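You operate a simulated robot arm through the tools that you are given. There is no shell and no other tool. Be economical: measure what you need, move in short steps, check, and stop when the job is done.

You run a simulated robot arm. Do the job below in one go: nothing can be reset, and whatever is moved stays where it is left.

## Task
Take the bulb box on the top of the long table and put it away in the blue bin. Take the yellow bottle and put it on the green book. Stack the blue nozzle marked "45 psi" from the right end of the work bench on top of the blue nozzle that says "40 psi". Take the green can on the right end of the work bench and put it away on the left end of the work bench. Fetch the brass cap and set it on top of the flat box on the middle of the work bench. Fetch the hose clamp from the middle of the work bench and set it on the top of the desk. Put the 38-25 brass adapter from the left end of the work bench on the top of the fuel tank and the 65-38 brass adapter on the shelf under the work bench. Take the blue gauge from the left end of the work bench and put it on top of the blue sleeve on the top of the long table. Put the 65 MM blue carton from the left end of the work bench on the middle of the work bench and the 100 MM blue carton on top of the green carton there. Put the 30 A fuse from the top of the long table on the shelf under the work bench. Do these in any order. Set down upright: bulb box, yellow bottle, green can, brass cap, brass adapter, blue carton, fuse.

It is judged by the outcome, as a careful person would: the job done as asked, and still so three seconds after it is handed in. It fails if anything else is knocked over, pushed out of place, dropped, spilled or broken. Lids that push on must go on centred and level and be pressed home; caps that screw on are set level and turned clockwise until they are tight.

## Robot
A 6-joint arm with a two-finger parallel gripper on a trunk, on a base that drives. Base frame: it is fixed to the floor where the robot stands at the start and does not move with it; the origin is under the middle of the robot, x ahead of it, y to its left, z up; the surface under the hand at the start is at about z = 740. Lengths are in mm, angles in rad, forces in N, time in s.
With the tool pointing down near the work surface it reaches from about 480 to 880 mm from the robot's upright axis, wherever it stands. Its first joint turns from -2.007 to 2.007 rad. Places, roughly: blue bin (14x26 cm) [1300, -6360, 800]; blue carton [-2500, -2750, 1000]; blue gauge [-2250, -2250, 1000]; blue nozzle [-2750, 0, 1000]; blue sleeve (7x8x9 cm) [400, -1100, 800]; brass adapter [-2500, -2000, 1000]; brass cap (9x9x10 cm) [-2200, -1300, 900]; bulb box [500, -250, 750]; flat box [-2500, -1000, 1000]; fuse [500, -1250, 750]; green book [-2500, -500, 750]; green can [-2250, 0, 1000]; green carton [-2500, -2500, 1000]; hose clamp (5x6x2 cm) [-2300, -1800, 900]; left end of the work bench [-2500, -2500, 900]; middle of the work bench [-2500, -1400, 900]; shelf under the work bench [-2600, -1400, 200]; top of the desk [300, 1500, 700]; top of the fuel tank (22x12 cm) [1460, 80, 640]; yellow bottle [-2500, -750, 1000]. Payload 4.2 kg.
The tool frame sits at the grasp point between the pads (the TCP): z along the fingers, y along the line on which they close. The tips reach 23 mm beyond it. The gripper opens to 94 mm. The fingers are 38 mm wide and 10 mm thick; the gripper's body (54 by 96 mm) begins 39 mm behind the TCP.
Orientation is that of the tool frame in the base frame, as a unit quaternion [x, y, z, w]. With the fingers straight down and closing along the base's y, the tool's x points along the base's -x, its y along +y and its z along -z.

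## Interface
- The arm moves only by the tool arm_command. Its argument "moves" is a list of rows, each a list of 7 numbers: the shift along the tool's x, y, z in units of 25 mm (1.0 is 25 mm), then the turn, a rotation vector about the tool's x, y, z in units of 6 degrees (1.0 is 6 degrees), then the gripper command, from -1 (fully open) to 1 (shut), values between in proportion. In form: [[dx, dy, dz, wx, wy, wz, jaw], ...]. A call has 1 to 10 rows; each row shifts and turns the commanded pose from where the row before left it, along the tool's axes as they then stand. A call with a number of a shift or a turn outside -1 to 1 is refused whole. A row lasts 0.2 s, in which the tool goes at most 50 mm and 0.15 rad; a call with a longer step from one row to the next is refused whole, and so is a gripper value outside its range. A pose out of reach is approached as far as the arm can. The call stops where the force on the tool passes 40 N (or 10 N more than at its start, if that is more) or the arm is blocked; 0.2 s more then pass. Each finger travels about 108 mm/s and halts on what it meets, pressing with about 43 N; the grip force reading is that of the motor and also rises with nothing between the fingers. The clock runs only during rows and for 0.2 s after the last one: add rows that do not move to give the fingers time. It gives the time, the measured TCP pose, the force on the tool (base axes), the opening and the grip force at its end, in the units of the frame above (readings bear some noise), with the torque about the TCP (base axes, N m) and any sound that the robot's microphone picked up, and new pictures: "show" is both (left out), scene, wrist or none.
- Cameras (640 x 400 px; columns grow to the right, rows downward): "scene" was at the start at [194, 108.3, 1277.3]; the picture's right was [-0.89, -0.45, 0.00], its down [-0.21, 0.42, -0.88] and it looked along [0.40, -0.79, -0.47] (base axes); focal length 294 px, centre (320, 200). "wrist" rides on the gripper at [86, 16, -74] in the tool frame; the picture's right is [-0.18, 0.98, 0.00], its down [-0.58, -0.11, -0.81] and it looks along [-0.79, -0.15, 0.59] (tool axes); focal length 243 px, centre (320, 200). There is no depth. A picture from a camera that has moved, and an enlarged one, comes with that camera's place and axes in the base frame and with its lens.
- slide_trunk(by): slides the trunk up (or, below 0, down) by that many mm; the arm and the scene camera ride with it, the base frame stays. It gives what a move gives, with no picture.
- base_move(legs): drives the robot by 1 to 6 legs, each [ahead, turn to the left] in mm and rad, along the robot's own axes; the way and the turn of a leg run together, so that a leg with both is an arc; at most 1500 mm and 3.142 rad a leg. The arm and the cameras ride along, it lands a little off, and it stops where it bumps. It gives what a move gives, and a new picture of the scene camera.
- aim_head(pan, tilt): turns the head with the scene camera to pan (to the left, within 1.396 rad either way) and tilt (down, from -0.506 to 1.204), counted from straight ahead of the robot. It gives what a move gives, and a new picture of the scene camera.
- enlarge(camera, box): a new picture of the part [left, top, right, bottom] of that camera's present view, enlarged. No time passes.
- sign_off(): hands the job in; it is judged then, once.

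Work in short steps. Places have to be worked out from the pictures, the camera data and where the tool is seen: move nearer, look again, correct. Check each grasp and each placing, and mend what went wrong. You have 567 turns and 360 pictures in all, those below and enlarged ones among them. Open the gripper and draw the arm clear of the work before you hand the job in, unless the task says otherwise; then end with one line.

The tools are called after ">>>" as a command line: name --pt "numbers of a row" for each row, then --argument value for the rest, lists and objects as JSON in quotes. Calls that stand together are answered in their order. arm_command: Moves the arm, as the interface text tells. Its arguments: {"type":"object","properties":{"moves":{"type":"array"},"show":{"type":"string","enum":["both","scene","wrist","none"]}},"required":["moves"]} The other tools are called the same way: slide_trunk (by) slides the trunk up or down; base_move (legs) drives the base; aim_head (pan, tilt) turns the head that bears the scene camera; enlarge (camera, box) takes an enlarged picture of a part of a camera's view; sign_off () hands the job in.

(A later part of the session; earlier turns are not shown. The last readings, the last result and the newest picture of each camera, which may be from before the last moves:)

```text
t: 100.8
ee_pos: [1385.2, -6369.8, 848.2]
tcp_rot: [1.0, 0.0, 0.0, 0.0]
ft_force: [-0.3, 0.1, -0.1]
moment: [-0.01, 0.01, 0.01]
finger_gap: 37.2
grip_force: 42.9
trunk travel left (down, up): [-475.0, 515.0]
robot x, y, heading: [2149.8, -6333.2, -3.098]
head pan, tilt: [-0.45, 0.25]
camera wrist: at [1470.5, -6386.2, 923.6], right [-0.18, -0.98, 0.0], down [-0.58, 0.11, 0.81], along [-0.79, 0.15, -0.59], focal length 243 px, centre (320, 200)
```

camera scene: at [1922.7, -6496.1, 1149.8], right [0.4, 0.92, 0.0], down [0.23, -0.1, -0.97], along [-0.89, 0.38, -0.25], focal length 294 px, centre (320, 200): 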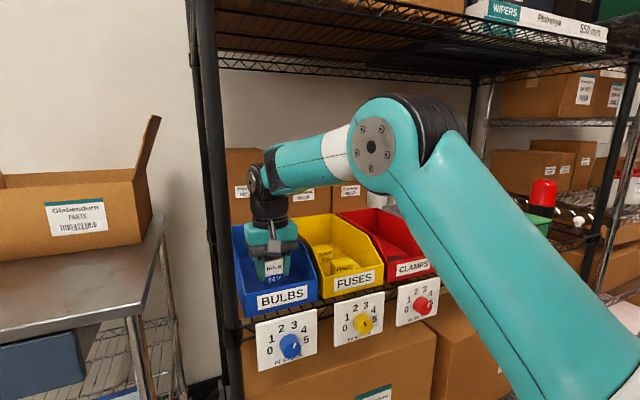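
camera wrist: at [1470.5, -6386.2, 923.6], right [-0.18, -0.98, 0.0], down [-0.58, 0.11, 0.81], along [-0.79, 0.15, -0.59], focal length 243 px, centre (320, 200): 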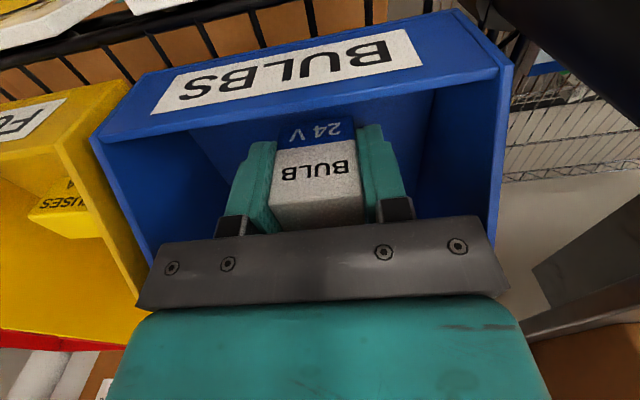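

Not yet in contact; I continue in 4–5 mm steps.

>>> arm_command --pt "0 0 0.2 0 0 0 1" --pt "0 0 0.2 0 0 0 1" --pt "0 0 0 0 0 0 1" --show "none"

>>> arm_command --pt "0 0 0.2 0 0 0 1" --pt "0 0 0.2 0 0 0 1" --pt "0 0 0 0 0 0 1" --show "wrist"

```text
t: 101.6
ee_pos: [1386.1, -6370.7, 839.8]
tcp_rot: [1.0, 0.0, 0.0, 0.0]
ft_force: [0.3, -0.1, -0.6]
moment: [-0.01, 0.0, -0.01]
finger_gap: 37.0
grip_force: 42.7
trunk travel left (down, up): [-475.0, 515.0]
robot x, y, heading: [2148.8, -6336.4, -3.1]
head pan, tilt: [-0.45, 0.25]
```

```text
t: 102.4
ee_pos: [1385.0, -6369.6, 834.3]
tcp_rot: [1.0, 0.0, -0.004, 0.002]
ft_force: [3.1, 1.2, 38.6]
moment: [0.14, -0.27, 0.0]
finger_gap: 37.3
grip_force: 43.0
trunk travel left (down, up): [-475.0, 515.0]
robot x, y, heading: [2149.3, -6332.1, -3.1]
head pan, tilt: [-0.45, 0.25]
camera wrist: at [1471.7, -6386.7, 908.2], right [-0.18, -0.98, 0.0], down [-0.57, 0.11, 0.81], along [-0.8, 0.15, -0.59], focal length 243 px, centre (320, 200)
```

wrist: 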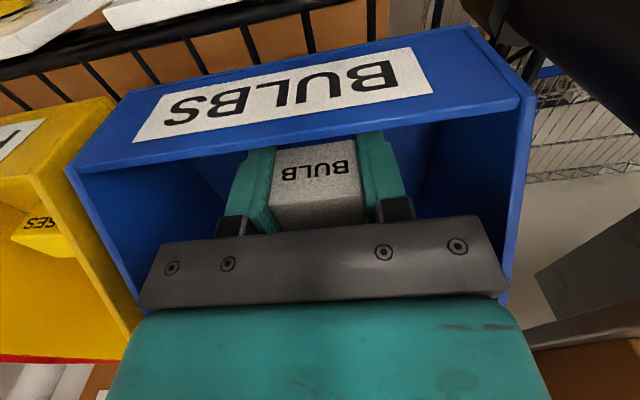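

Contact with the floor. I ease up slightly, open partway, then lift out.

>>> arm_command --pt "0 0 -0.06 0 0 0 1" --pt "0 0 0 0 0 0 -0.3" --pt "0 0 0 0 0 0 -0.3" --pt "0 0 -0.6 0 0 0 -0.3" --pt "0 0 -1 0 0 0 -0.3" --pt "0 0 -1 0 0 0 -0.3" --pt "0 0 -1 0 0 0 -0.3" --pt "0 0 -1 0 0 0 -0.3" --pt "0 0 0 0 0 0 -0.3"

```text
t: 104.4
ee_pos: [1384.3, -6369.0, 944.5]
tcp_rot: [1.0, 0.0, 0.0, 0.001]
ft_force: [-0.4, -0.1, -0.3]
moment: [0.03, -0.01, -0.02]
finger_gap: 61.1
grip_force: 0.0
trunk travel left (down, up): [-475.0, 515.0]
robot x, y, heading: [2148.6, -6333.1, -3.099]
head pan, tilt: [-0.45, 0.25]
camera scene: at [1922.7, -6496.1, 1149.8], right [0.4, 0.92, 0.0], down [0.23, -0.1, -0.97], along [-0.89, 0.38, -0.25], focal length 294 px, centre (320, 200)
camera wrist: at [1470.3, -6385.7, 1019.1], right [-0.18, -0.98, 0.0], down [-0.58, 0.11, 0.81], along [-0.79, 0.15, -0.59], focal length 243 px, centre (320, 200)
```

scene: 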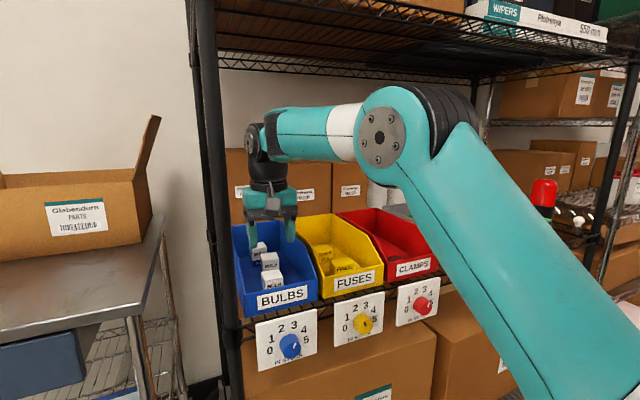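
wrist: 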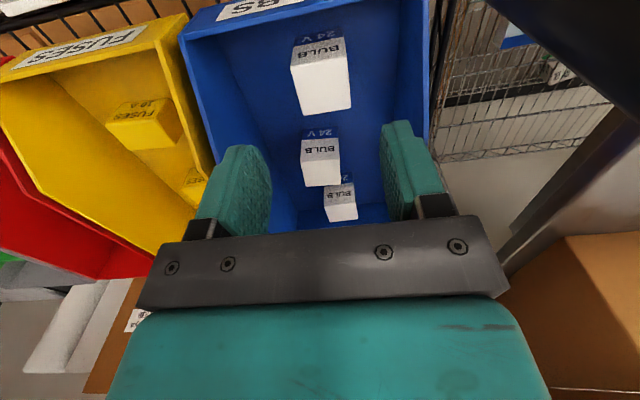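

The box stands upright in the blue bin. I withdraw the arm out of the shelf.

>>> arm_command --pt "1 0 -0.2 0 0 0 -0.3" --pt "1 0 -0.2 0 0 0 -0.3" --pt "1 0 0 0 0 0 -0.3" --pt "1 0 0 0 0 0 -0.3" --pt "1 0 0 0 0 0 -0.3" --pt "1 0 0 0 0 0 -0.3" --pt "1 0 0 0 0 0 -0.3" --pt "1 0 0 0 0 0 -0.3" --pt "1 0 0 0 0 0 -0.3" --pt "0.8 0 0 0 0 0 -0.3" --show "none"

>>> slide_trunk --by 200

>>> base_move --legs '[[0, -1.6], [1500, 0], [1000, 0]]'

```text
t: 106.6
ee_pos: [1629.1, -6369.5, 955.1]
tcp_rot: [1.0, 0.0, 0.0, 0.0]
ft_force: [0.0, 0.0, 0.0]
moment: [0.01, 0.02, 0.01]
finger_gap: 60.8
grip_force: 0.0
trunk travel left (down, up): [-475.0, 515.0]
robot x, y, heading: [2150.8, -6334.7, -3.098]
head pan, tilt: [-0.45, 0.25]
```

```text
t: 108.8
ee_pos: [1628.0, -6369.9, 1155.1]
tcp_rot: [1.0, 0.001, 0.0, 0.0]
ft_force: [-0.3, 1.0, -0.7]
moment: [0.02, -0.01, -0.01]
finger_gap: 61.2
grip_force: 0.0
trunk travel left (down, up): [-675.0, 315.0]
robot x, y, heading: [2148.9, -6328.3, -3.102]
head pan, tilt: [-0.45, 0.25]
```

```text
t: 124.8
ee_pos: [2087.7, -3345.2, 1156.9]
tcp_rot: [-0.702, 0.712, 0.0, 0.0]
ft_force: [0.1, 0.3, -0.3]
moment: [-0.01, 0.01, -0.01]
finger_gap: 61.0
grip_force: 0.0
trunk travel left (down, up): [-675.0, 315.0]
robot x, y, heading: [2119.8, -3866.7, 1.602]
head pan, tilt: [-0.45, 0.25]
camera scene: at [1958.8, -3634.2, 1349.8], right [0.91, -0.41, 0.0], down [-0.1, -0.23, -0.97], along [0.4, 0.88, -0.25], focal length 294 px, centre (320, 200)
```

scene: 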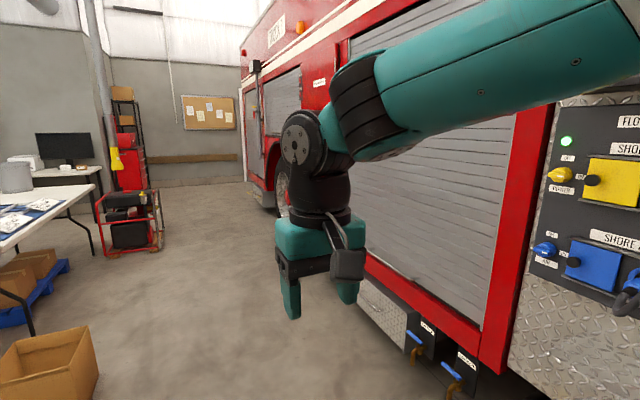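

On to y≈-2780, then turn left towards the bench aisle.

>>> base_move --legs '[[1090, 0], [0, 1.545], [1000, 0]]'

```text
t: 138.8
ee_pos: [567.3, -2750.7, 1156.7]
tcp_rot: [0.999, -0.043, 0.0, 0.001]
ft_force: [0.7, 0.8, 0.4]
moment: [-0.01, 0.0, 0.01]
finger_gap: 60.7
grip_force: 0.1
trunk travel left (down, up): [-675.0, 315.0]
robot x, y, heading: [1089.0, -2759.6, 3.097]
head pan, tilt: [-0.45, 0.25]
camera scene: at [848.4, -2901.1, 1349.8], right [0.47, 0.88, 0.0], down [0.22, -0.12, -0.97], along [-0.85, 0.46, -0.25], focal length 294 px, centre (320, 200)
```

scene: 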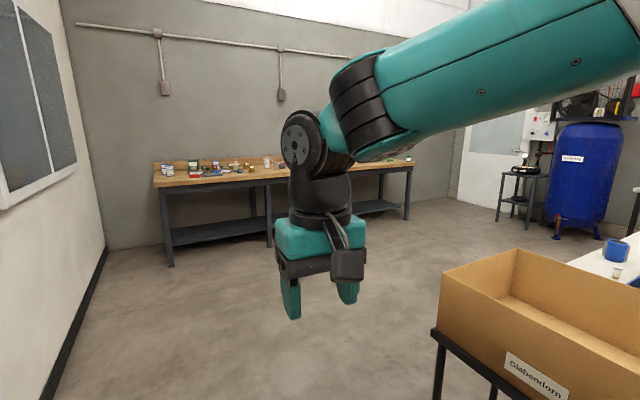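

I drive diagonally to about (-1450,-2370), facing the left end of the bench.

>>> base_move --legs '[[0, -0.109], [1300, 0], [1270, 0], [0, 0.154]]'

>>> aim_head --pan 0.2 --tilt 0.4

```text
t: 152.6
ee_pos: [-2002.9, -2347.8, 1156.0]
tcp_rot: [0.999, -0.034, 0.0, 0.0]
ft_force: [-0.1, -0.8, 0.1]
moment: [-0.02, 0.05, 0.01]
finger_gap: 61.1
grip_force: 0.0
trunk travel left (down, up): [-675.0, 315.0]
robot x, y, heading: [-1479.9, -2345.5, 3.118]
head pan, tilt: [-0.45, 0.25]
camera scene: at [-1719.5, -2493.6, 1349.8], right [0.46, 0.89, 0.0], down [0.22, -0.11, -0.97], along [-0.86, 0.44, -0.25], focal length 294 px, centre (320, 200)
```

scene: 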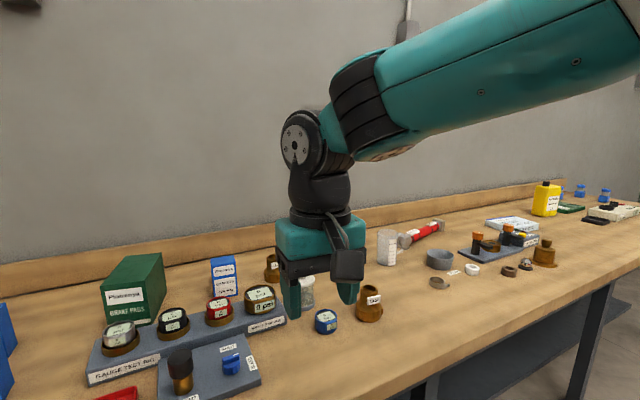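

```text
t: 153.6
ee_pos: [-2003.5, -2347.8, 1156.0]
tcp_rot: [0.999, -0.033, -0.001, 0.0]
ft_force: [0.3, 0.5, 0.4]
moment: [-0.01, 0.01, -0.01]
finger_gap: 61.2
grip_force: 0.1
trunk travel left (down, up): [-675.0, 315.0]
robot x, y, heading: [-1480.8, -2348.7, 3.114]
head pan, tilt: [0.201, 0.4]
camera scene: at [-1727.7, -2552.5, 1335.9], right [-0.17, 0.98, 0.0], down [0.38, 0.07, -0.92], along [-0.91, -0.16, -0.39], focal length 294 px, centre (320, 200)
```

scene: 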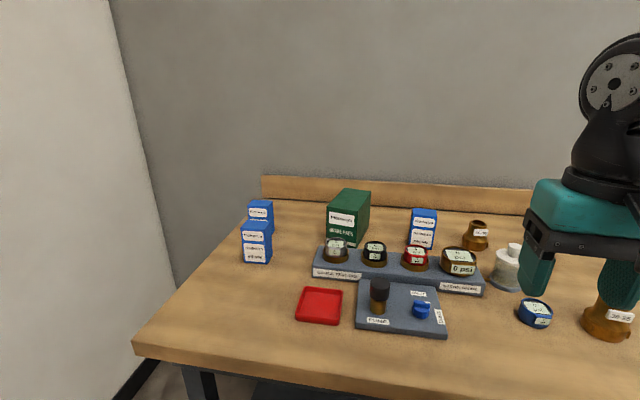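

Good view of the left end. I enlarge to read the labels.

>>> enlarge --camera "scene" --box '[220, 180, 440, 318]'

>>> enlarge --camera "scene" --box '[400, 210, 640, 360]'

```text
2.90 times, centred on (330, 249) of scene
camera zoom: at [-1727.7, -2552.5, 1335.9], right [-0.17, 0.98, 0.0], down [0.38, 0.07, -0.92], along [-0.91, -0.16, -0.39], focal length 851 px, centre (291, 58)
```

zoom: 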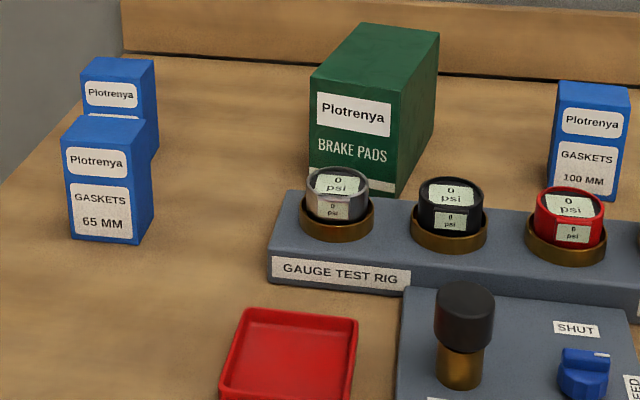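

```text
2.67 times, centred on (520, 285) of scene
camera zoom: at [-1727.7, -2552.5, 1335.9], right [-0.17, 0.98, 0.0], down [0.38, 0.07, -0.92], along [-0.91, -0.16, -0.39], focal length 783 px, centre (-213, -27)
```

zoom: 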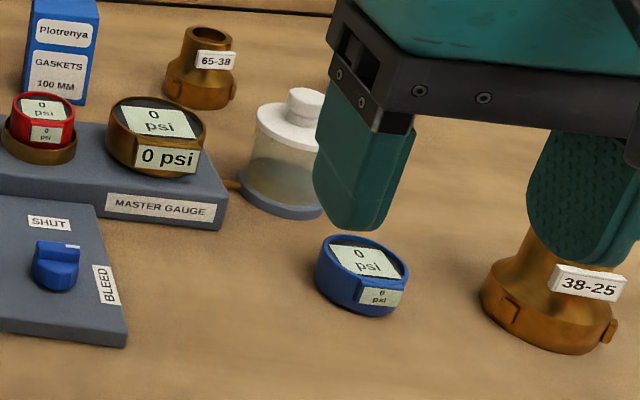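

Labels read: 65 MM front left, 100 MM right of the green carton, 65-38 adapter at the back, 38-25 in front, blue gauge at about (-2219,-2229). I bring the wrist camera over the gauge first.

>>> arm_command --pt "-0.9 -0.73 0.7 0 0 0 -1" --pt "-0.9 -0.73 0.7 0 0 0 -1" --pt "-0.9 -0.73 0.7 0 0 0 -1" --pt "-0.9 -0.73 0.7 0 0 0 -1" --pt "-0.9 -0.73 0.7 0 0 0 -1" --pt "-0.9 -0.73 0.7 0 0 0 -1" --pt "0 0 0 0 0 0 -1" --show "wrist"

```text
t: 155.2
ee_pos: [-2129.3, -2231.6, 1049.7]
tcp_rot: [0.999, -0.034, 0.0, 0.0]
ft_force: [-0.7, -0.6, 0.1]
moment: [0.02, 0.02, -0.01]
finger_gap: 93.9
grip_force: 0.0
trunk travel left (down, up): [-675.0, 315.0]
robot x, y, heading: [-1479.3, -2344.1, 3.111]
head pan, tilt: [0.201, 0.4]
camera wrist: at [-2045.6, -2253.2, 1123.3], right [-0.25, -0.97, 0.0], down [-0.57, 0.15, 0.81], along [-0.78, 0.2, -0.59], focal length 243 px, centre (320, 200)
```

wrist: 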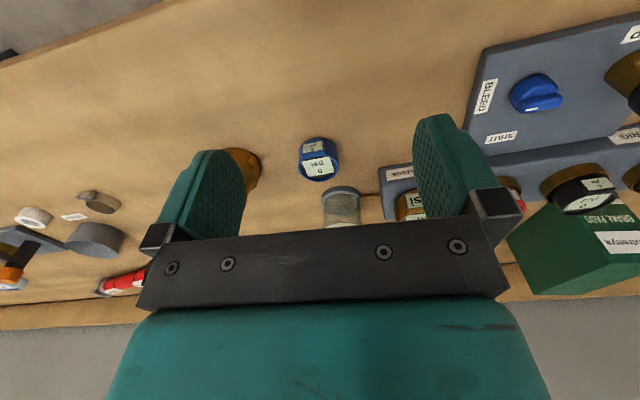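

>>> enlarge --camera "wrist" --box '[230, 110, 410, 222]'

```text
3.56 times, centred on (320, 166) of wrist
camera zoom: at [-2045.6, -2253.2, 1123.3], right [-0.25, -0.97, 0.0], down [-0.57, 0.15, 0.81], along [-0.78, 0.2, -0.59], focal length 863 px, centre (320, 321)
```

zoom: 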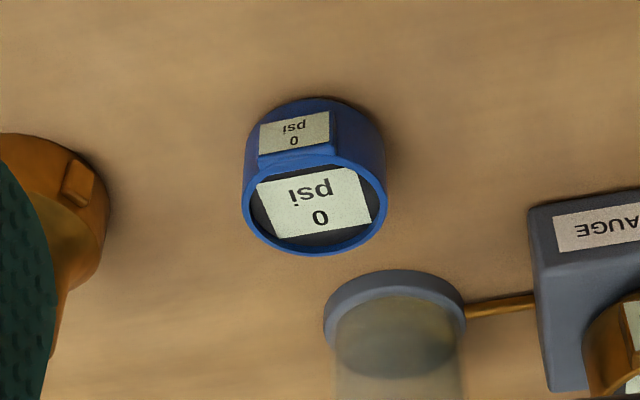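

Triangulating both views gives gauge centre ≈(-2285,-2190), top z≈886, Ø≈56, bench z≈855. I move above it with jaws at 72 mm.

>>> arm_command --pt "-0.905 -0.178 0.45 0 0 0 -0.52" --pt "-0.905 -0.178 0.45 0 0 0 -0.52" --pt "-0.905 -0.178 0.45 0 0 0 -0.52" --pt "-0.905 -0.178 0.45 0 0 0 -0.52" --pt "-0.905 -0.178 0.45 0 0 0 -0.52" --pt "-0.905 -0.178 0.45 0 0 0 -0.52" --pt "-0.905 -0.178 0.45 0 0 0 -0.52" --pt "0 0 0 0 0 0 -0.52" --show "both"

```text
t: 157.0
ee_pos: [-2287.8, -2187.4, 972.2]
tcp_rot: [0.999, -0.033, -0.001, 0.0]
ft_force: [0.2, 0.6, -0.4]
moment: [-0.02, -0.01, 0.0]
finger_gap: 71.4
grip_force: 0.1
trunk travel left (down, up): [-675.0, 315.0]
robot x, y, heading: [-1483.0, -2347.3, 3.114]
head pan, tilt: [0.201, 0.4]
camera scene: at [-1727.6, -2552.5, 1335.9], right [-0.17, 0.98, 0.0], down [0.38, 0.07, -0.92], along [-0.91, -0.16, -0.39], focal length 294 px, centre (320, 200)
camera wrist: at [-2203.4, -2209.6, 1047.4], right [-0.25, -0.97, 0.0], down [-0.57, 0.15, 0.81], along [-0.78, 0.2, -0.59], focal length 243 px, centre (320, 200)
```

scene: 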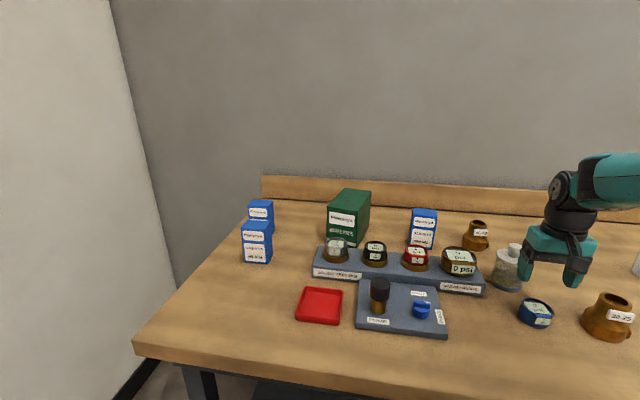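
wrist: 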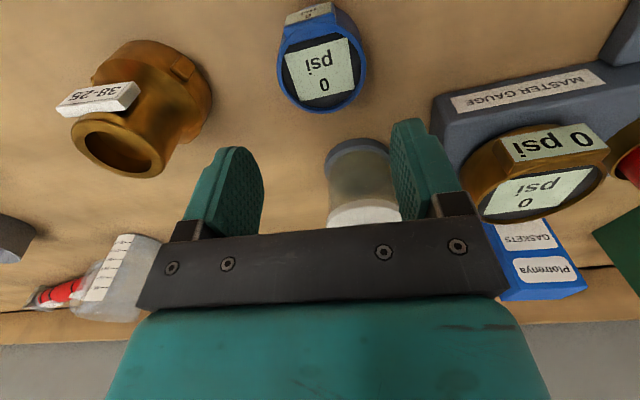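

Gauge is centred laterally, about 6 mm nearer to the robot. I adjust, descend to z≈884 and check.

>>> arm_command --pt "0.24 0 0.8 0 0 0 -0.52" --pt "0 0 0.8 0 0 0 -0.52" --pt "0 0 0.8 0 0 0 -0.52" --pt "0 0 0.6 0 0 0 -0.52" --pt "0 0 0.35 0 0 0 -0.52" --pt "0 0 0 0 0 0 -0.52" --show "both"

```text
t: 158.4
ee_pos: [-2280.7, -2187.9, 888.7]
tcp_rot: [0.999, -0.034, 0.0, 0.0]
ft_force: [0.2, -0.1, -0.5]
moment: [-0.04, 0.01, -0.01]
finger_gap: 71.2
grip_force: 0.1
trunk travel left (down, up): [-675.0, 315.0]
robot x, y, heading: [-1478.8, -2343.8, 3.116]
head pan, tilt: [0.201, 0.4]
camera scene: at [-1727.7, -2552.5, 1335.8], right [-0.17, 0.98, 0.0], down [0.38, 0.07, -0.92], along [-0.91, -0.16, -0.39], focal length 294 px, centre (320, 200)
camera wrist: at [-2196.3, -2211.0, 962.8], right [-0.25, -0.97, 0.0], down [-0.57, 0.15, 0.81], along [-0.78, 0.2, -0.59], focal length 243 px, centre (320, 200)
```

scene: 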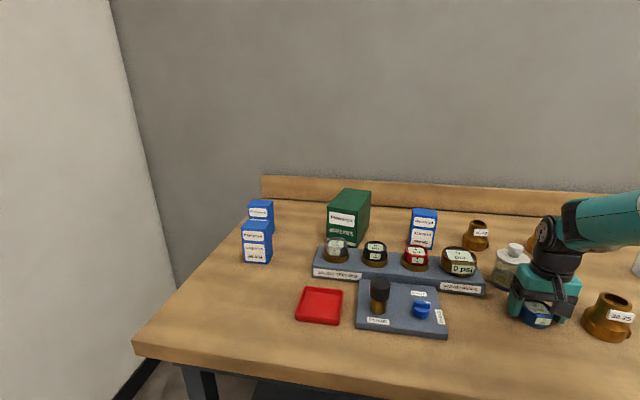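
wrist: 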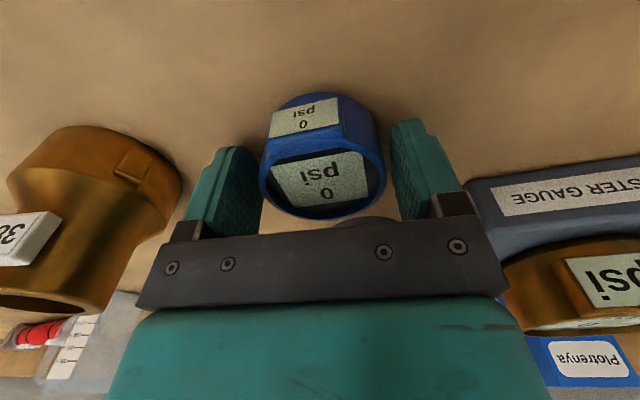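

Gauge is between the fingers; slight lowering then close and lift.

>>> arm_command --pt "0 0 0.15 0 0 0 -0.52" --pt "0 0 0 0 0 0 1" --pt "0 0 0 0 0 0 1" --pt "0 0 0 0 0 0 1" --show "none"

>>> arm_command --pt "0 0 -0.4 0 0 0 1" --pt "0 0 -0.9 0 0 0 1" --pt "0 0 -0.9 0 0 0 1" --pt "0 0 -0.9 0 0 0 1" --pt "0 0 -0.9 0 0 0 1" --pt "0 0 -0.9 0 0 0 1" --pt "0 0 -0.9 0 0 0 1" --show "wrist"

```text
t: 159.4
ee_pos: [-2279.8, -2189.8, 884.3]
tcp_rot: [0.999, -0.034, 0.001, 0.0]
ft_force: [-0.3, -0.2, 1.0]
moment: [-0.06, -0.08, -0.04]
finger_gap: 54.9
grip_force: 42.7
trunk travel left (down, up): [-675.0, 315.0]
robot x, y, heading: [-1481.0, -2349.2, 3.116]
head pan, tilt: [0.201, 0.4]
```

```text
t: 161.0
ee_pos: [-2280.8, -2188.4, 1029.1]
tcp_rot: [0.999, -0.034, 0.0, 0.0]
ft_force: [-1.1, -1.2, -1.6]
moment: [0.04, 0.04, 0.01]
finger_gap: 55.2
grip_force: 43.3
trunk travel left (down, up): [-675.0, 315.0]
robot x, y, heading: [-1478.7, -2346.9, 3.118]
head pan, tilt: [0.201, 0.4]
camera wrist: at [-2196.7, -2211.5, 1104.3], right [-0.25, -0.97, 0.0], down [-0.57, 0.15, 0.81], along [-0.78, 0.2, -0.59], focal length 243 px, centre (320, 200)
```

wrist: 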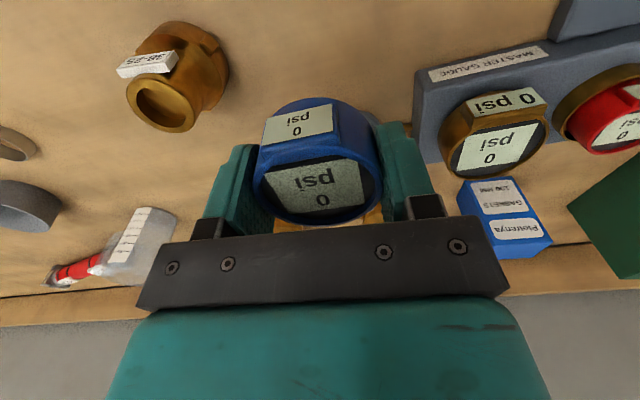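

Gauge held (55 mm). I retract the arm and drive over to the long table near the sleeve.

>>> arm_command --pt "0.96 0.2 -0.4 0 0 0 1" --pt "0.96 0.5 -0.4 0 0 0 1" --pt "0.96 0.5 -0.4 0 0 0 1" --pt "0.96 0.5 -0.4 0 0 0 1" --pt "0.96 0.5 -0.4 0 0 0 1" --pt "0.96 0.5 0 0 0 0 1" --pt "0.96 0.5 0 0 0 0 1" --pt "0.96 0.5 0 0 0 0 1" --pt "0.96 0.5 0 0 0 0 1" --pt "0.96 0.5 0 0 0 0 1" --show "none"

>>> base_move --legs '[[-100, 0], [0, -2.29], [1000, 0], [520, 0], [0, -0.82]]'

>>> aim_head --pan -0.4 --tilt 0.6

```text
t: 163.2
ee_pos: [-2047.8, -2324.1, 1080.4]
tcp_rot: [0.999, -0.034, -0.001, 0.0]
ft_force: [-0.9, 1.4, -2.4]
moment: [0.04, -0.02, -0.02]
finger_gap: 55.2
grip_force: 42.8
trunk travel left (down, up): [-675.0, 315.0]
robot x, y, heading: [-1476.5, -2347.7, 3.11]
head pan, tilt: [0.201, 0.4]
```

```text
t: 179.5
ee_pos: [202.2, -1183.4, 1078.7]
tcp_rot: [0.014, 1.0, 0.0, 0.0]
ft_force: [0.3, -0.2, -1.9]
moment: [0.01, -0.04, 0.02]
finger_gap: 55.0
grip_force: 42.8
trunk travel left (down, up): [-675.0, 315.0]
robot x, y, heading: [-367.6, -1181.9, 0.016]
head pan, tilt: [0.201, 0.4]
camera scene: at [-125.8, -965.8, 1335.8], right [0.21, -0.98, 0.0], down [-0.38, -0.08, -0.92], along [0.9, 0.2, -0.39], focal length 294 px, centre (320, 200)
```

scene: 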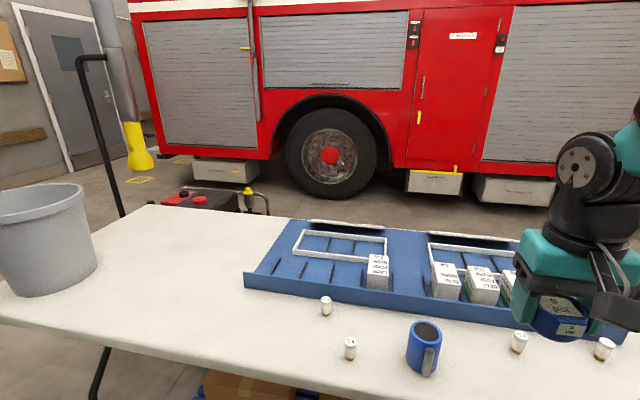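

```text
t: 180.5
ee_pos: [200.9, -1183.7, 1079.9]
tcp_rot: [0.014, 1.0, 0.0, 0.0]
ft_force: [-0.8, -0.6, -1.3]
moment: [0.02, -0.01, 0.01]
finger_gap: 55.3
grip_force: 43.1
trunk travel left (down, up): [-675.0, 315.0]
robot x, y, heading: [-368.5, -1179.5, 0.015]
head pan, tilt: [-0.4, 0.6]
camera scene: at [-134.4, -1018.8, 1317.6], right [-0.38, -0.93, 0.0], down [-0.52, 0.21, -0.83], along [0.76, -0.31, -0.56], focal length 294 px, centre (320, 200)
```

scene: 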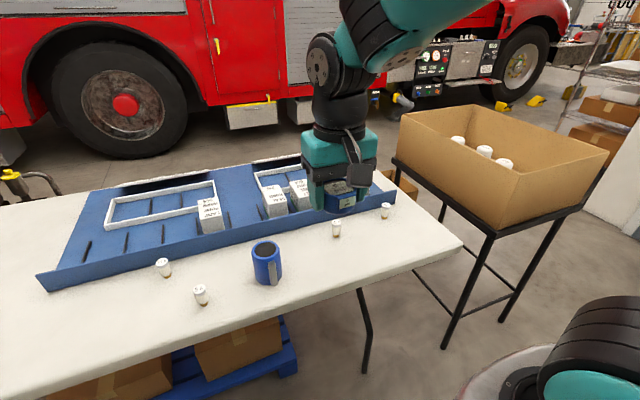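

I enlarge the sleeve and the four fuses to read them.

>>> enlarge --camera "scene" --box '[130, 190, 400, 320]'

>>> enlarge --camera "scene" --box '[225, 215, 305, 300]'

```text
2.37 times, centred on (265, 255) of scene
camera zoom: at [-134.4, -1018.8, 1317.6], right [-0.38, -0.93, 0.0], down [-0.52, 0.21, -0.83], along [0.76, -0.31, -0.56], focal length 696 px, centre (450, 70)
```

zoom: 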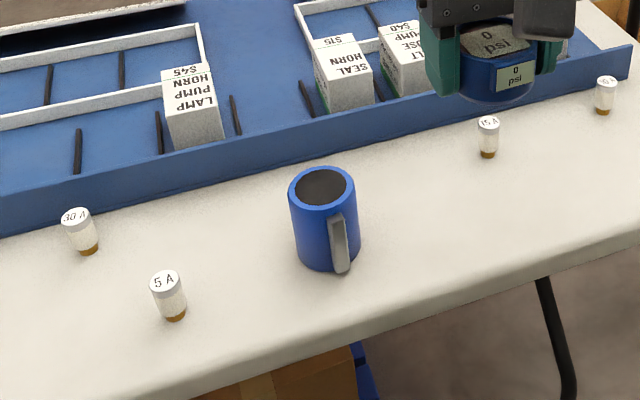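

```text
4.71 times, centred on (265, 258) of scene
camera zoom: at [-134.4, -1018.8, 1317.6], right [-0.38, -0.93, 0.0], down [-0.52, 0.21, -0.83], along [0.76, -0.31, -0.56], focal length 1382 px, centre (579, -71)
```

zoom: 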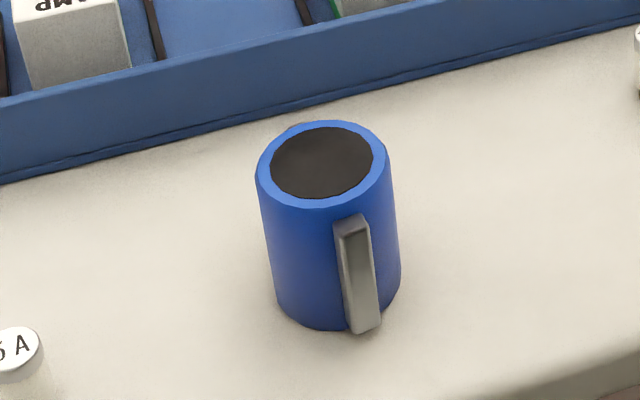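

I check the labels of the outer two fuses.

>>> enlarge --camera "scene" --box '[145, 245, 215, 310]'

>>> enlarge --camera "scene" --box '[325, 195, 400, 245]'

```text
6.15 times, centred on (180, 278) of scene
camera zoom: at [-134.4, -1018.8, 1317.6], right [-0.38, -0.93, 0.0], down [-0.52, 0.21, -0.83], along [0.76, -0.31, -0.56], focal length 1807 px, centre (1182, -277)
```

zoom: 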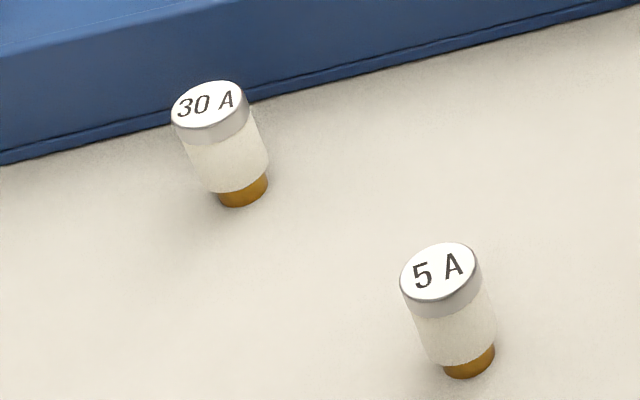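

```text
8.00 times, centred on (362, 220) of scene
camera zoom: at [-134.4, -1018.8, 1317.6], right [-0.38, -0.93, 0.0], down [-0.52, 0.21, -0.83], along [0.76, -0.31, -0.56], focal length 2349 px, centre (-20, 40)
```

zoom: 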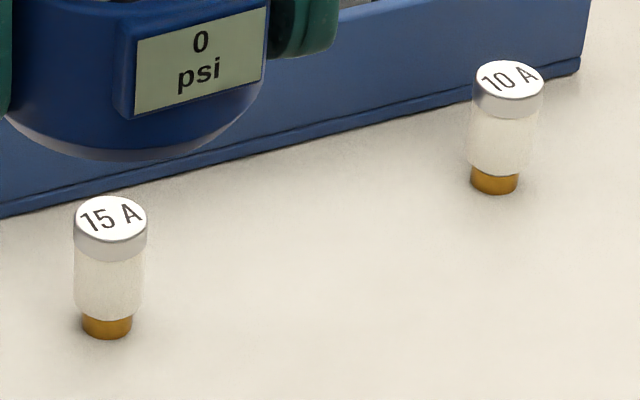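

The 30 A fuse is the leftmost one. Sleeve centre ≈(383,-1089), top ≈830. I move the gauge above it.

>>> arm_command --pt "-0.897 0.5 0.5 0 0 0 1" --pt "-0.897 0.5 0.5 0 0 0 1" --pt "-0.897 0.5 0.5 0 0 0 1" --pt "-0.897 0.5 0.5 0 0 0 1" --pt "-0.897 0.5 0.5 0 0 0 1" --pt "-0.897 0.5 0.5 0 0 0 1" --pt "-0.897 0.5 0.5 0 0 0 1" --pt "-0.897 0.5 0.5 0 0 0 1" --pt "0 0 0 0 0 0 1"

```text
t: 182.5
ee_pos: [384.5, -1088.0, 980.2]
tcp_rot: [0.014, 1.0, 0.0, 0.0]
ft_force: [0.1, -0.2, -1.7]
moment: [-0.01, -0.04, 0.01]
finger_gap: 55.3
grip_force: 43.0
trunk travel left (down, up): [-675.0, 315.0]
robot x, y, heading: [-367.0, -1180.5, 0.02]
head pan, tilt: [-0.4, 0.6]
camera scene: at [-134.5, -1018.8, 1317.6], right [-0.38, -0.93, 0.0], down [-0.52, 0.21, -0.83], along [0.76, -0.31, -0.56], focal length 294 px, centre (320, 200)
camera wrist: at [298.1, -1069.7, 1054.2], right [0.21, 0.98, 0.0], down [0.58, -0.12, 0.81], along [0.79, -0.17, -0.59], focal length 243 px, centre (320, 200)
```

scene: 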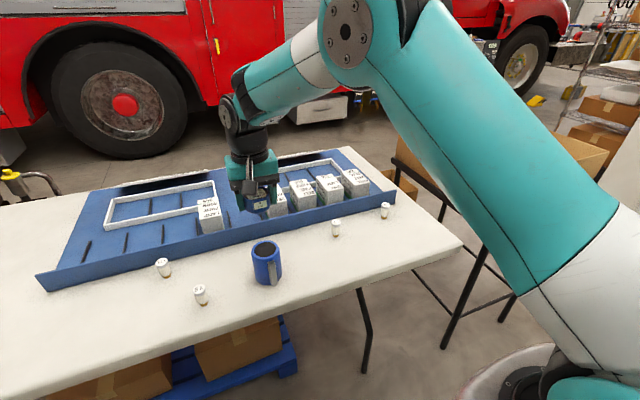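
wrist: 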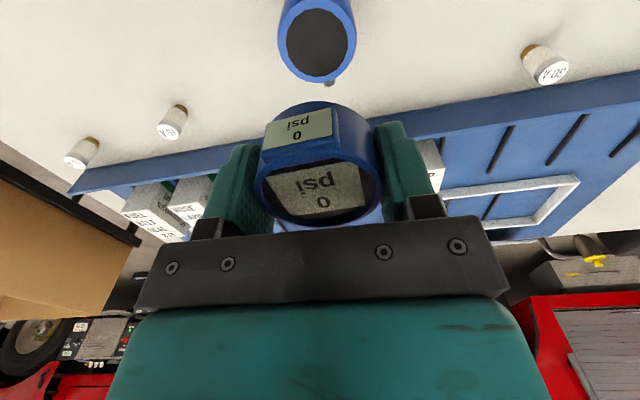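

Sleeve sits right under the gauge (2 mm off in y). I descend to just above and then touch down gently.

>>> arm_command --pt "0 -0.08 0.9 0 0 0 1" --pt "0 0 0.9 0 0 0 1" --pt "0 0 0.9 0 0 0 1" --pt "0 0 0.9 0 0 0 1" --pt "0 0 0.6 0 0 0 1" --pt "0 0 0.2 0 0 0 1" --pt "0 0 0 0 0 0 1" --show "wrist"

```text
t: 184.1
ee_pos: [384.2, -1091.4, 869.3]
tcp_rot: [0.014, 1.0, 0.0, 0.0]
ft_force: [-0.6, 0.3, -2.6]
moment: [-0.03, -0.03, -0.03]
finger_gap: 55.1
grip_force: 42.4
trunk travel left (down, up): [-675.0, 315.0]
robot x, y, heading: [-368.1, -1185.4, 0.009]
head pan, tilt: [-0.4, 0.6]
camera wrist: at [296.4, -1073.2, 944.1], right [0.21, 0.98, 0.0], down [0.58, -0.12, 0.81], along [0.79, -0.17, -0.59], focal length 243 px, centre (320, 200)
```

wrist: 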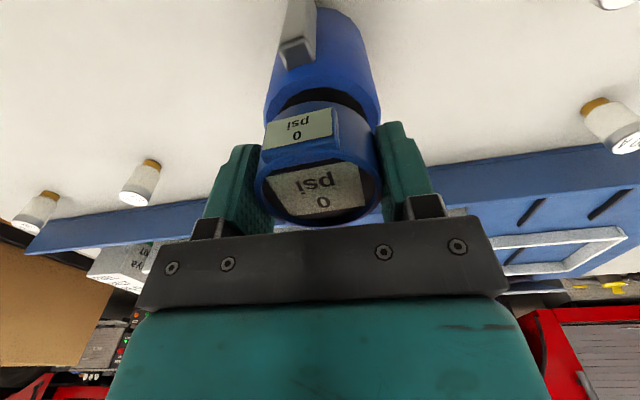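

Aligned. Touching down in 3 mm steps.

>>> arm_command --pt "0 0 0.12 0 0 0 1" --pt "0 0 0.12 0 0 0 1" --pt "0 0 0.12 0 0 0 1" --pt "0 0 0 0 0 0 1" --show "none"

>>> arm_command --pt "0 0 0.08 0 0 0 1" --pt "0 0 0 0 0 0 1" --show "wrist"

```text
t: 185.1
ee_pos: [383.3, -1090.2, 859.2]
tcp_rot: [0.014, 1.0, 0.001, 0.0]
ft_force: [0.6, 0.9, -2.1]
moment: [0.04, -0.01, 0.01]
finger_gap: 55.0
grip_force: 42.9
trunk travel left (down, up): [-675.0, 315.0]
robot x, y, heading: [-366.3, -1180.7, 0.012]
head pan, tilt: [-0.4, 0.6]
```

```text
t: 185.7
ee_pos: [382.1, -1089.5, 858.6]
tcp_rot: [0.014, 1.0, 0.0, 0.0]
ft_force: [-0.1, -0.1, -2.3]
moment: [0.0, -0.01, -0.02]
finger_gap: 54.9
grip_force: 42.5
trunk travel left (down, up): [-675.0, 315.0]
robot x, y, heading: [-370.1, -1186.3, 0.016]
head pan, tilt: [-0.4, 0.6]
camera wrist: at [295.5, -1071.8, 932.9], right [0.21, 0.98, 0.0], down [0.58, -0.12, 0.81], along [0.79, -0.17, -0.59], focal length 243 px, centre (320, 200)
```

wrist: 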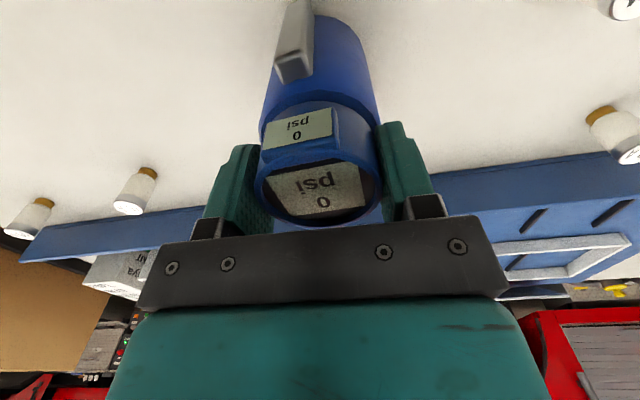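

Still not in contact; a few more small steps.

>>> arm_command --pt "0 0 0.08 0 0 0 1" --pt "0 0 0.08 0 0 0 1" --pt "0 0 0 0 0 0 1" --show "none"

>>> arm_command --pt "0 0 0.08 0 0 0 1" --pt "0 0 0 0 0 0 1" --show "none"

>>> arm_command --pt "0 0 0.08 0 0 0 1" --pt "0 0 0 0 0 0 1" --show "none"

```text
t: 186.5
ee_pos: [381.8, -1088.9, 853.8]
tcp_rot: [0.013, 1.0, 0.0, 0.0]
ft_force: [-0.4, -0.2, -1.8]
moment: [-0.06, -0.01, 0.0]
finger_gap: 55.1
grip_force: 43.9
trunk travel left (down, up): [-675.0, 315.0]
robot x, y, heading: [-371.1, -1181.1, 0.014]
head pan, tilt: [-0.4, 0.6]
```

```text
t: 187.1
ee_pos: [381.2, -1090.1, 854.6]
tcp_rot: [0.014, 1.0, 0.0, 0.001]
ft_force: [-4.5, -1.2, 15.1]
moment: [-0.15, 0.3, -0.01]
finger_gap: 55.0
grip_force: 43.0
trunk travel left (down, up): [-675.0, 315.0]
robot x, y, heading: [-364.5, -1179.3, 0.017]
head pan, tilt: [-0.4, 0.6]
```

```text
t: 187.9
ee_pos: [385.1, -1089.3, 854.0]
tcp_rot: [0.014, 1.0, 0.002, 0.003]
ft_force: [-2.0, 0.2, 16.4]
moment: [-0.25, 0.32, -0.04]
finger_gap: 55.0
grip_force: 43.0
trunk travel left (down, up): [-675.0, 315.0]
robot x, y, heading: [-365.3, -1186.3, 0.01]
head pan, tilt: [-0.4, 0.6]
stopped in row 2: the force on the tool passed its limit at 41 N (the readings are from after the stop); the commanded pose is now the measured one
```

Contact. I release and lift straight up, then check.

>>> arm_command --pt "0 0 0 0 0 0 -0.6" --pt "0 0 0 0 0 0 -0.6" --pt "0 0 0 0 0 0 -0.6" --pt "0 0 -0.9 0 0 0 -0.6" --pt "0 0 -0.9 0 0 0 -0.6" --pt "0 0 -0.9 0 0 0 -0.6" --pt "0 0 -0.9 0 0 0 -0.6" --pt "0 0 -0.9 0 0 0 -0.6" --pt "0 0 -0.9 0 0 0 -0.6" --pt "0 0 0 0 0 0 -0.6"

```text
t: 190.1
ee_pos: [382.6, -1090.1, 987.0]
tcp_rot: [0.014, 1.0, 0.001, 0.001]
ft_force: [0.1, -0.4, -0.6]
moment: [-0.02, 0.02, -0.03]
finger_gap: 75.3
grip_force: 0.1
trunk travel left (down, up): [-675.0, 315.0]
robot x, y, heading: [-369.0, -1185.5, 0.021]
head pan, tilt: [-0.4, 0.6]
camera scene: at [-134.5, -1018.8, 1317.6], right [-0.38, -0.93, 0.0], down [-0.52, 0.21, -0.83], along [0.76, -0.31, -0.56], focal length 294 px, centre (320, 200)
camera wrist: at [295.3, -1071.6, 1062.6], right [0.21, 0.98, 0.0], down [0.58, -0.13, 0.81], along [0.79, -0.17, -0.59], focal length 243 px, centre (320, 200)
```

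scene: 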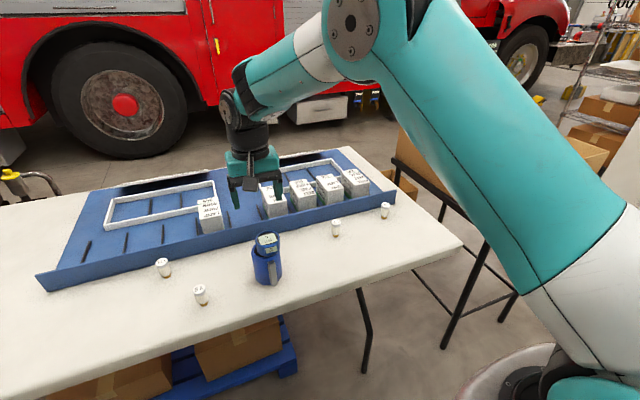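
wrist: 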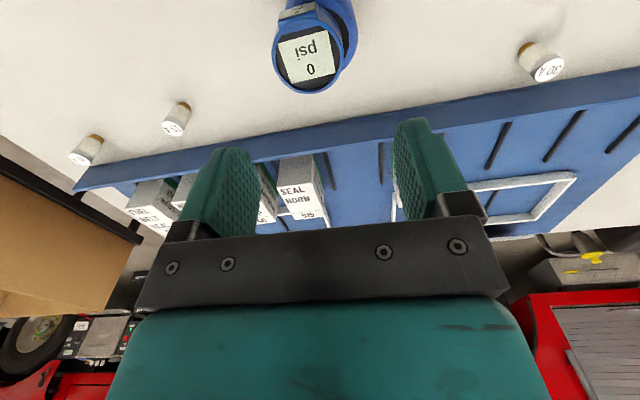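

I check the gauge's seat on the sleeve by enlarging both views.

>>> enlarge --camera "scene" --box '[225, 215, 305, 300]'

>>> enlarge --camera "wrist" --box '[240, 0, 400, 100]'

```text
4.71 times, centred on (265, 258) of scene
camera zoom: at [-134.5, -1018.8, 1317.6], right [-0.38, -0.93, 0.0], down [-0.52, 0.21, -0.83], along [0.76, -0.31, -0.56], focal length 1382 px, centre (579, -71)
```

zoom: 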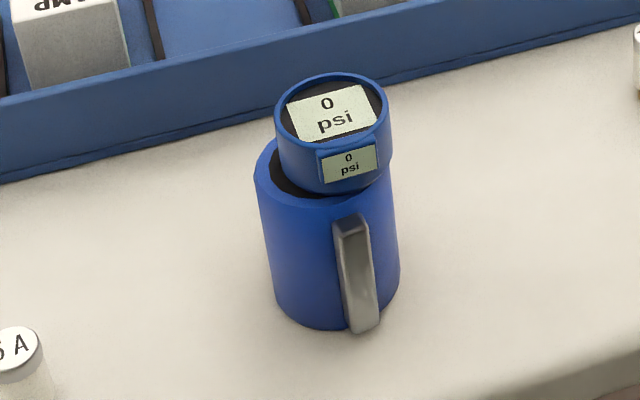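

```text
4.00 times, centred on (320, 50) of wrist
camera zoom: at [295.3, -1071.6, 1062.6], right [0.21, 0.98, 0.0], down [0.58, -0.13, 0.81], along [0.79, -0.17, -0.59], focal length 970 px, centre (320, 800)
```

zoom: 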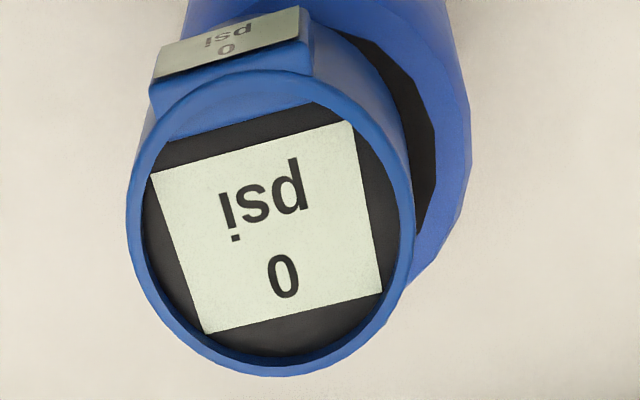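

The gauge sits ~11 mm off centre (toward -y,-x). I regrip it to recentre.

>>> arm_command --pt "0.24 -0.32 0 0 0 0 -0.6" --pt "0 0 1 0 0 0 -0.6" --pt "0 0 1 0 0 0 -0.6" --pt "0 0 1 0 0 0 -0.6" --pt "0 0 1 0 0 0 -0.6" --pt "0 0 0.95 0 0 0 -0.6" --pt "0 0 0 0 0 0 -0.6" --show "wrist"

```text
t: 191.7
ee_pos: [376.9, -1096.4, 863.4]
tcp_rot: [0.015, 1.0, 0.0, 0.002]
ft_force: [0.5, -0.6, -0.5]
moment: [0.0, 0.02, -0.01]
finger_gap: 75.1
grip_force: 0.1
trunk travel left (down, up): [-675.0, 315.0]
robot x, y, heading: [-366.1, -1188.6, 0.015]
head pan, tilt: [-0.4, 0.6]
camera wrist: at [289.7, -1079.1, 937.2], right [0.21, 0.98, 0.0], down [0.57, -0.13, 0.81], along [0.79, -0.17, -0.59], focal length 243 px, centre (320, 200)
```

wrist: 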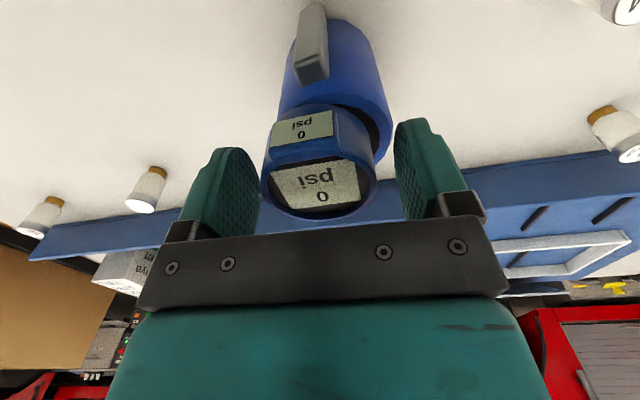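

Gauge between fingers. I close, lift slightly, and shift +x 5, +y 9.

>>> arm_command --pt "0 0 0.2 0 0 0 -0.6" --pt "0 0 0 0 0 0 1" --pt "0 0 0 0 0 0 1" --pt "0 0 0 0 0 0 1" --pt "0 0 -0.4 0 0 0 1" --pt "-0.2 0.34 0 0 0 0 1" --pt "0 0 0 0 0 0 1" --show "wrist"

```text
t: 193.3
ee_pos: [383.6, -1089.8, 869.1]
tcp_rot: [0.014, 1.0, 0.002, 0.002]
ft_force: [0.6, 0.3, -1.7]
moment: [-0.04, 0.01, 0.02]
finger_gap: 55.1
grip_force: 43.0
trunk travel left (down, up): [-675.0, 315.0]
robot x, y, heading: [-365.4, -1182.6, 0.014]
head pan, tilt: [-0.4, 0.6]
camera wrist: at [295.4, -1071.7, 942.6], right [0.21, 0.98, 0.0], down [0.58, -0.13, 0.81], along [0.79, -0.17, -0.59], focal length 243 px, centre (320, 200)
```

wrist: 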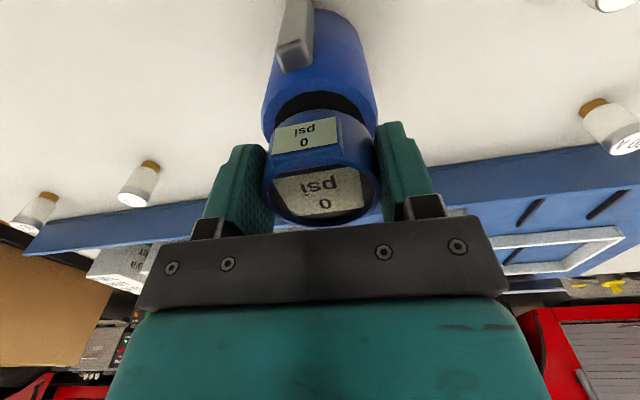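

Now lower to light contact.

>>> arm_command --pt "0 0 0.2 0 0 0 1" --pt "0 0 0.16 0 0 0 1" --pt "0 0 0 0 0 0 1" --show "none"

>>> arm_command --pt "0 0 0.06 0 0 0 1" --pt "0 0 0 0 0 0 1" --show "none"

```text
t: 194.1
ee_pos: [382.9, -1088.9, 858.8]
tcp_rot: [0.014, 1.0, 0.001, 0.001]
ft_force: [-0.1, -0.5, -1.9]
moment: [0.02, 0.0, -0.03]
finger_gap: 55.2
grip_force: 43.0
trunk travel left (down, up): [-675.0, 315.0]
robot x, y, heading: [-366.6, -1180.7, 0.017]
head pan, tilt: [-0.4, 0.6]
```

```text
t: 194.7
ee_pos: [382.1, -1089.6, 858.7]
tcp_rot: [0.014, 1.0, 0.001, 0.002]
ft_force: [-0.3, 0.3, 0.7]
moment: [-0.07, 0.0, -0.03]
finger_gap: 55.1
grip_force: 43.0
trunk travel left (down, up): [-675.0, 315.0]
robot x, y, heading: [-366.2, -1184.0, 0.015]
head pan, tilt: [-0.4, 0.6]
```

Light contact. Release gently and lift.

>>> arm_command --pt "0 0 0 0 0 0 -0.25" --pt "0 0 0 0 0 0 -0.4" --pt "0 0 0 0 0 0 -0.7" --pt "0 0 0 0 0 0 -0.7" --pt "0 0 -0.9 0 0 0 -0.7" --pt "0 0 -0.9 0 0 0 -0.7" --pt "0 0 -0.9 0 0 0 -0.7" --pt "0 0 -0.9 0 0 0 -0.7" --pt "0 0 -0.9 0 0 0 -0.7" --pt "0 0 0 0 0 0 -0.7" --show "wrist"

>>> enlarge --camera "scene" --box '[225, 215, 305, 300]'

```text
t: 196.9
ee_pos: [380.8, -1089.2, 971.0]
tcp_rot: [0.014, 1.0, 0.001, 0.002]
ft_force: [0.4, 0.7, -0.4]
moment: [0.02, -0.02, 0.02]
finger_gap: 79.8
grip_force: 0.0
trunk travel left (down, up): [-675.0, 315.0]
robot x, y, heading: [-369.6, -1180.7, 0.01]
head pan, tilt: [-0.4, 0.6]
camera wrist: at [294.4, -1071.3, 1045.0], right [0.21, 0.98, 0.0], down [0.57, -0.13, 0.81], along [0.79, -0.17, -0.59], focal length 243 px, centre (320, 200)
```

wrist: 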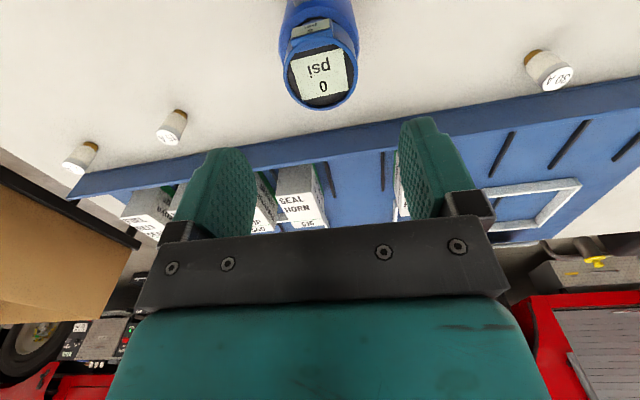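

```text
4.71 times, centred on (265, 258) of scene
camera zoom: at [-134.5, -1018.8, 1317.6], right [-0.38, -0.93, 0.0], down [-0.52, 0.21, -0.83], along [0.76, -0.31, -0.56], focal length 1382 px, centre (579, -71)
```

zoom: 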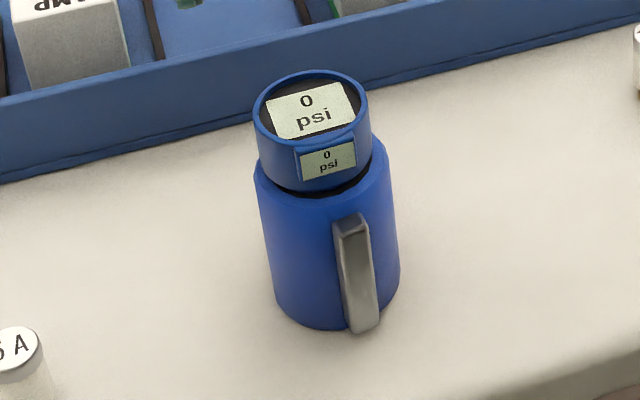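

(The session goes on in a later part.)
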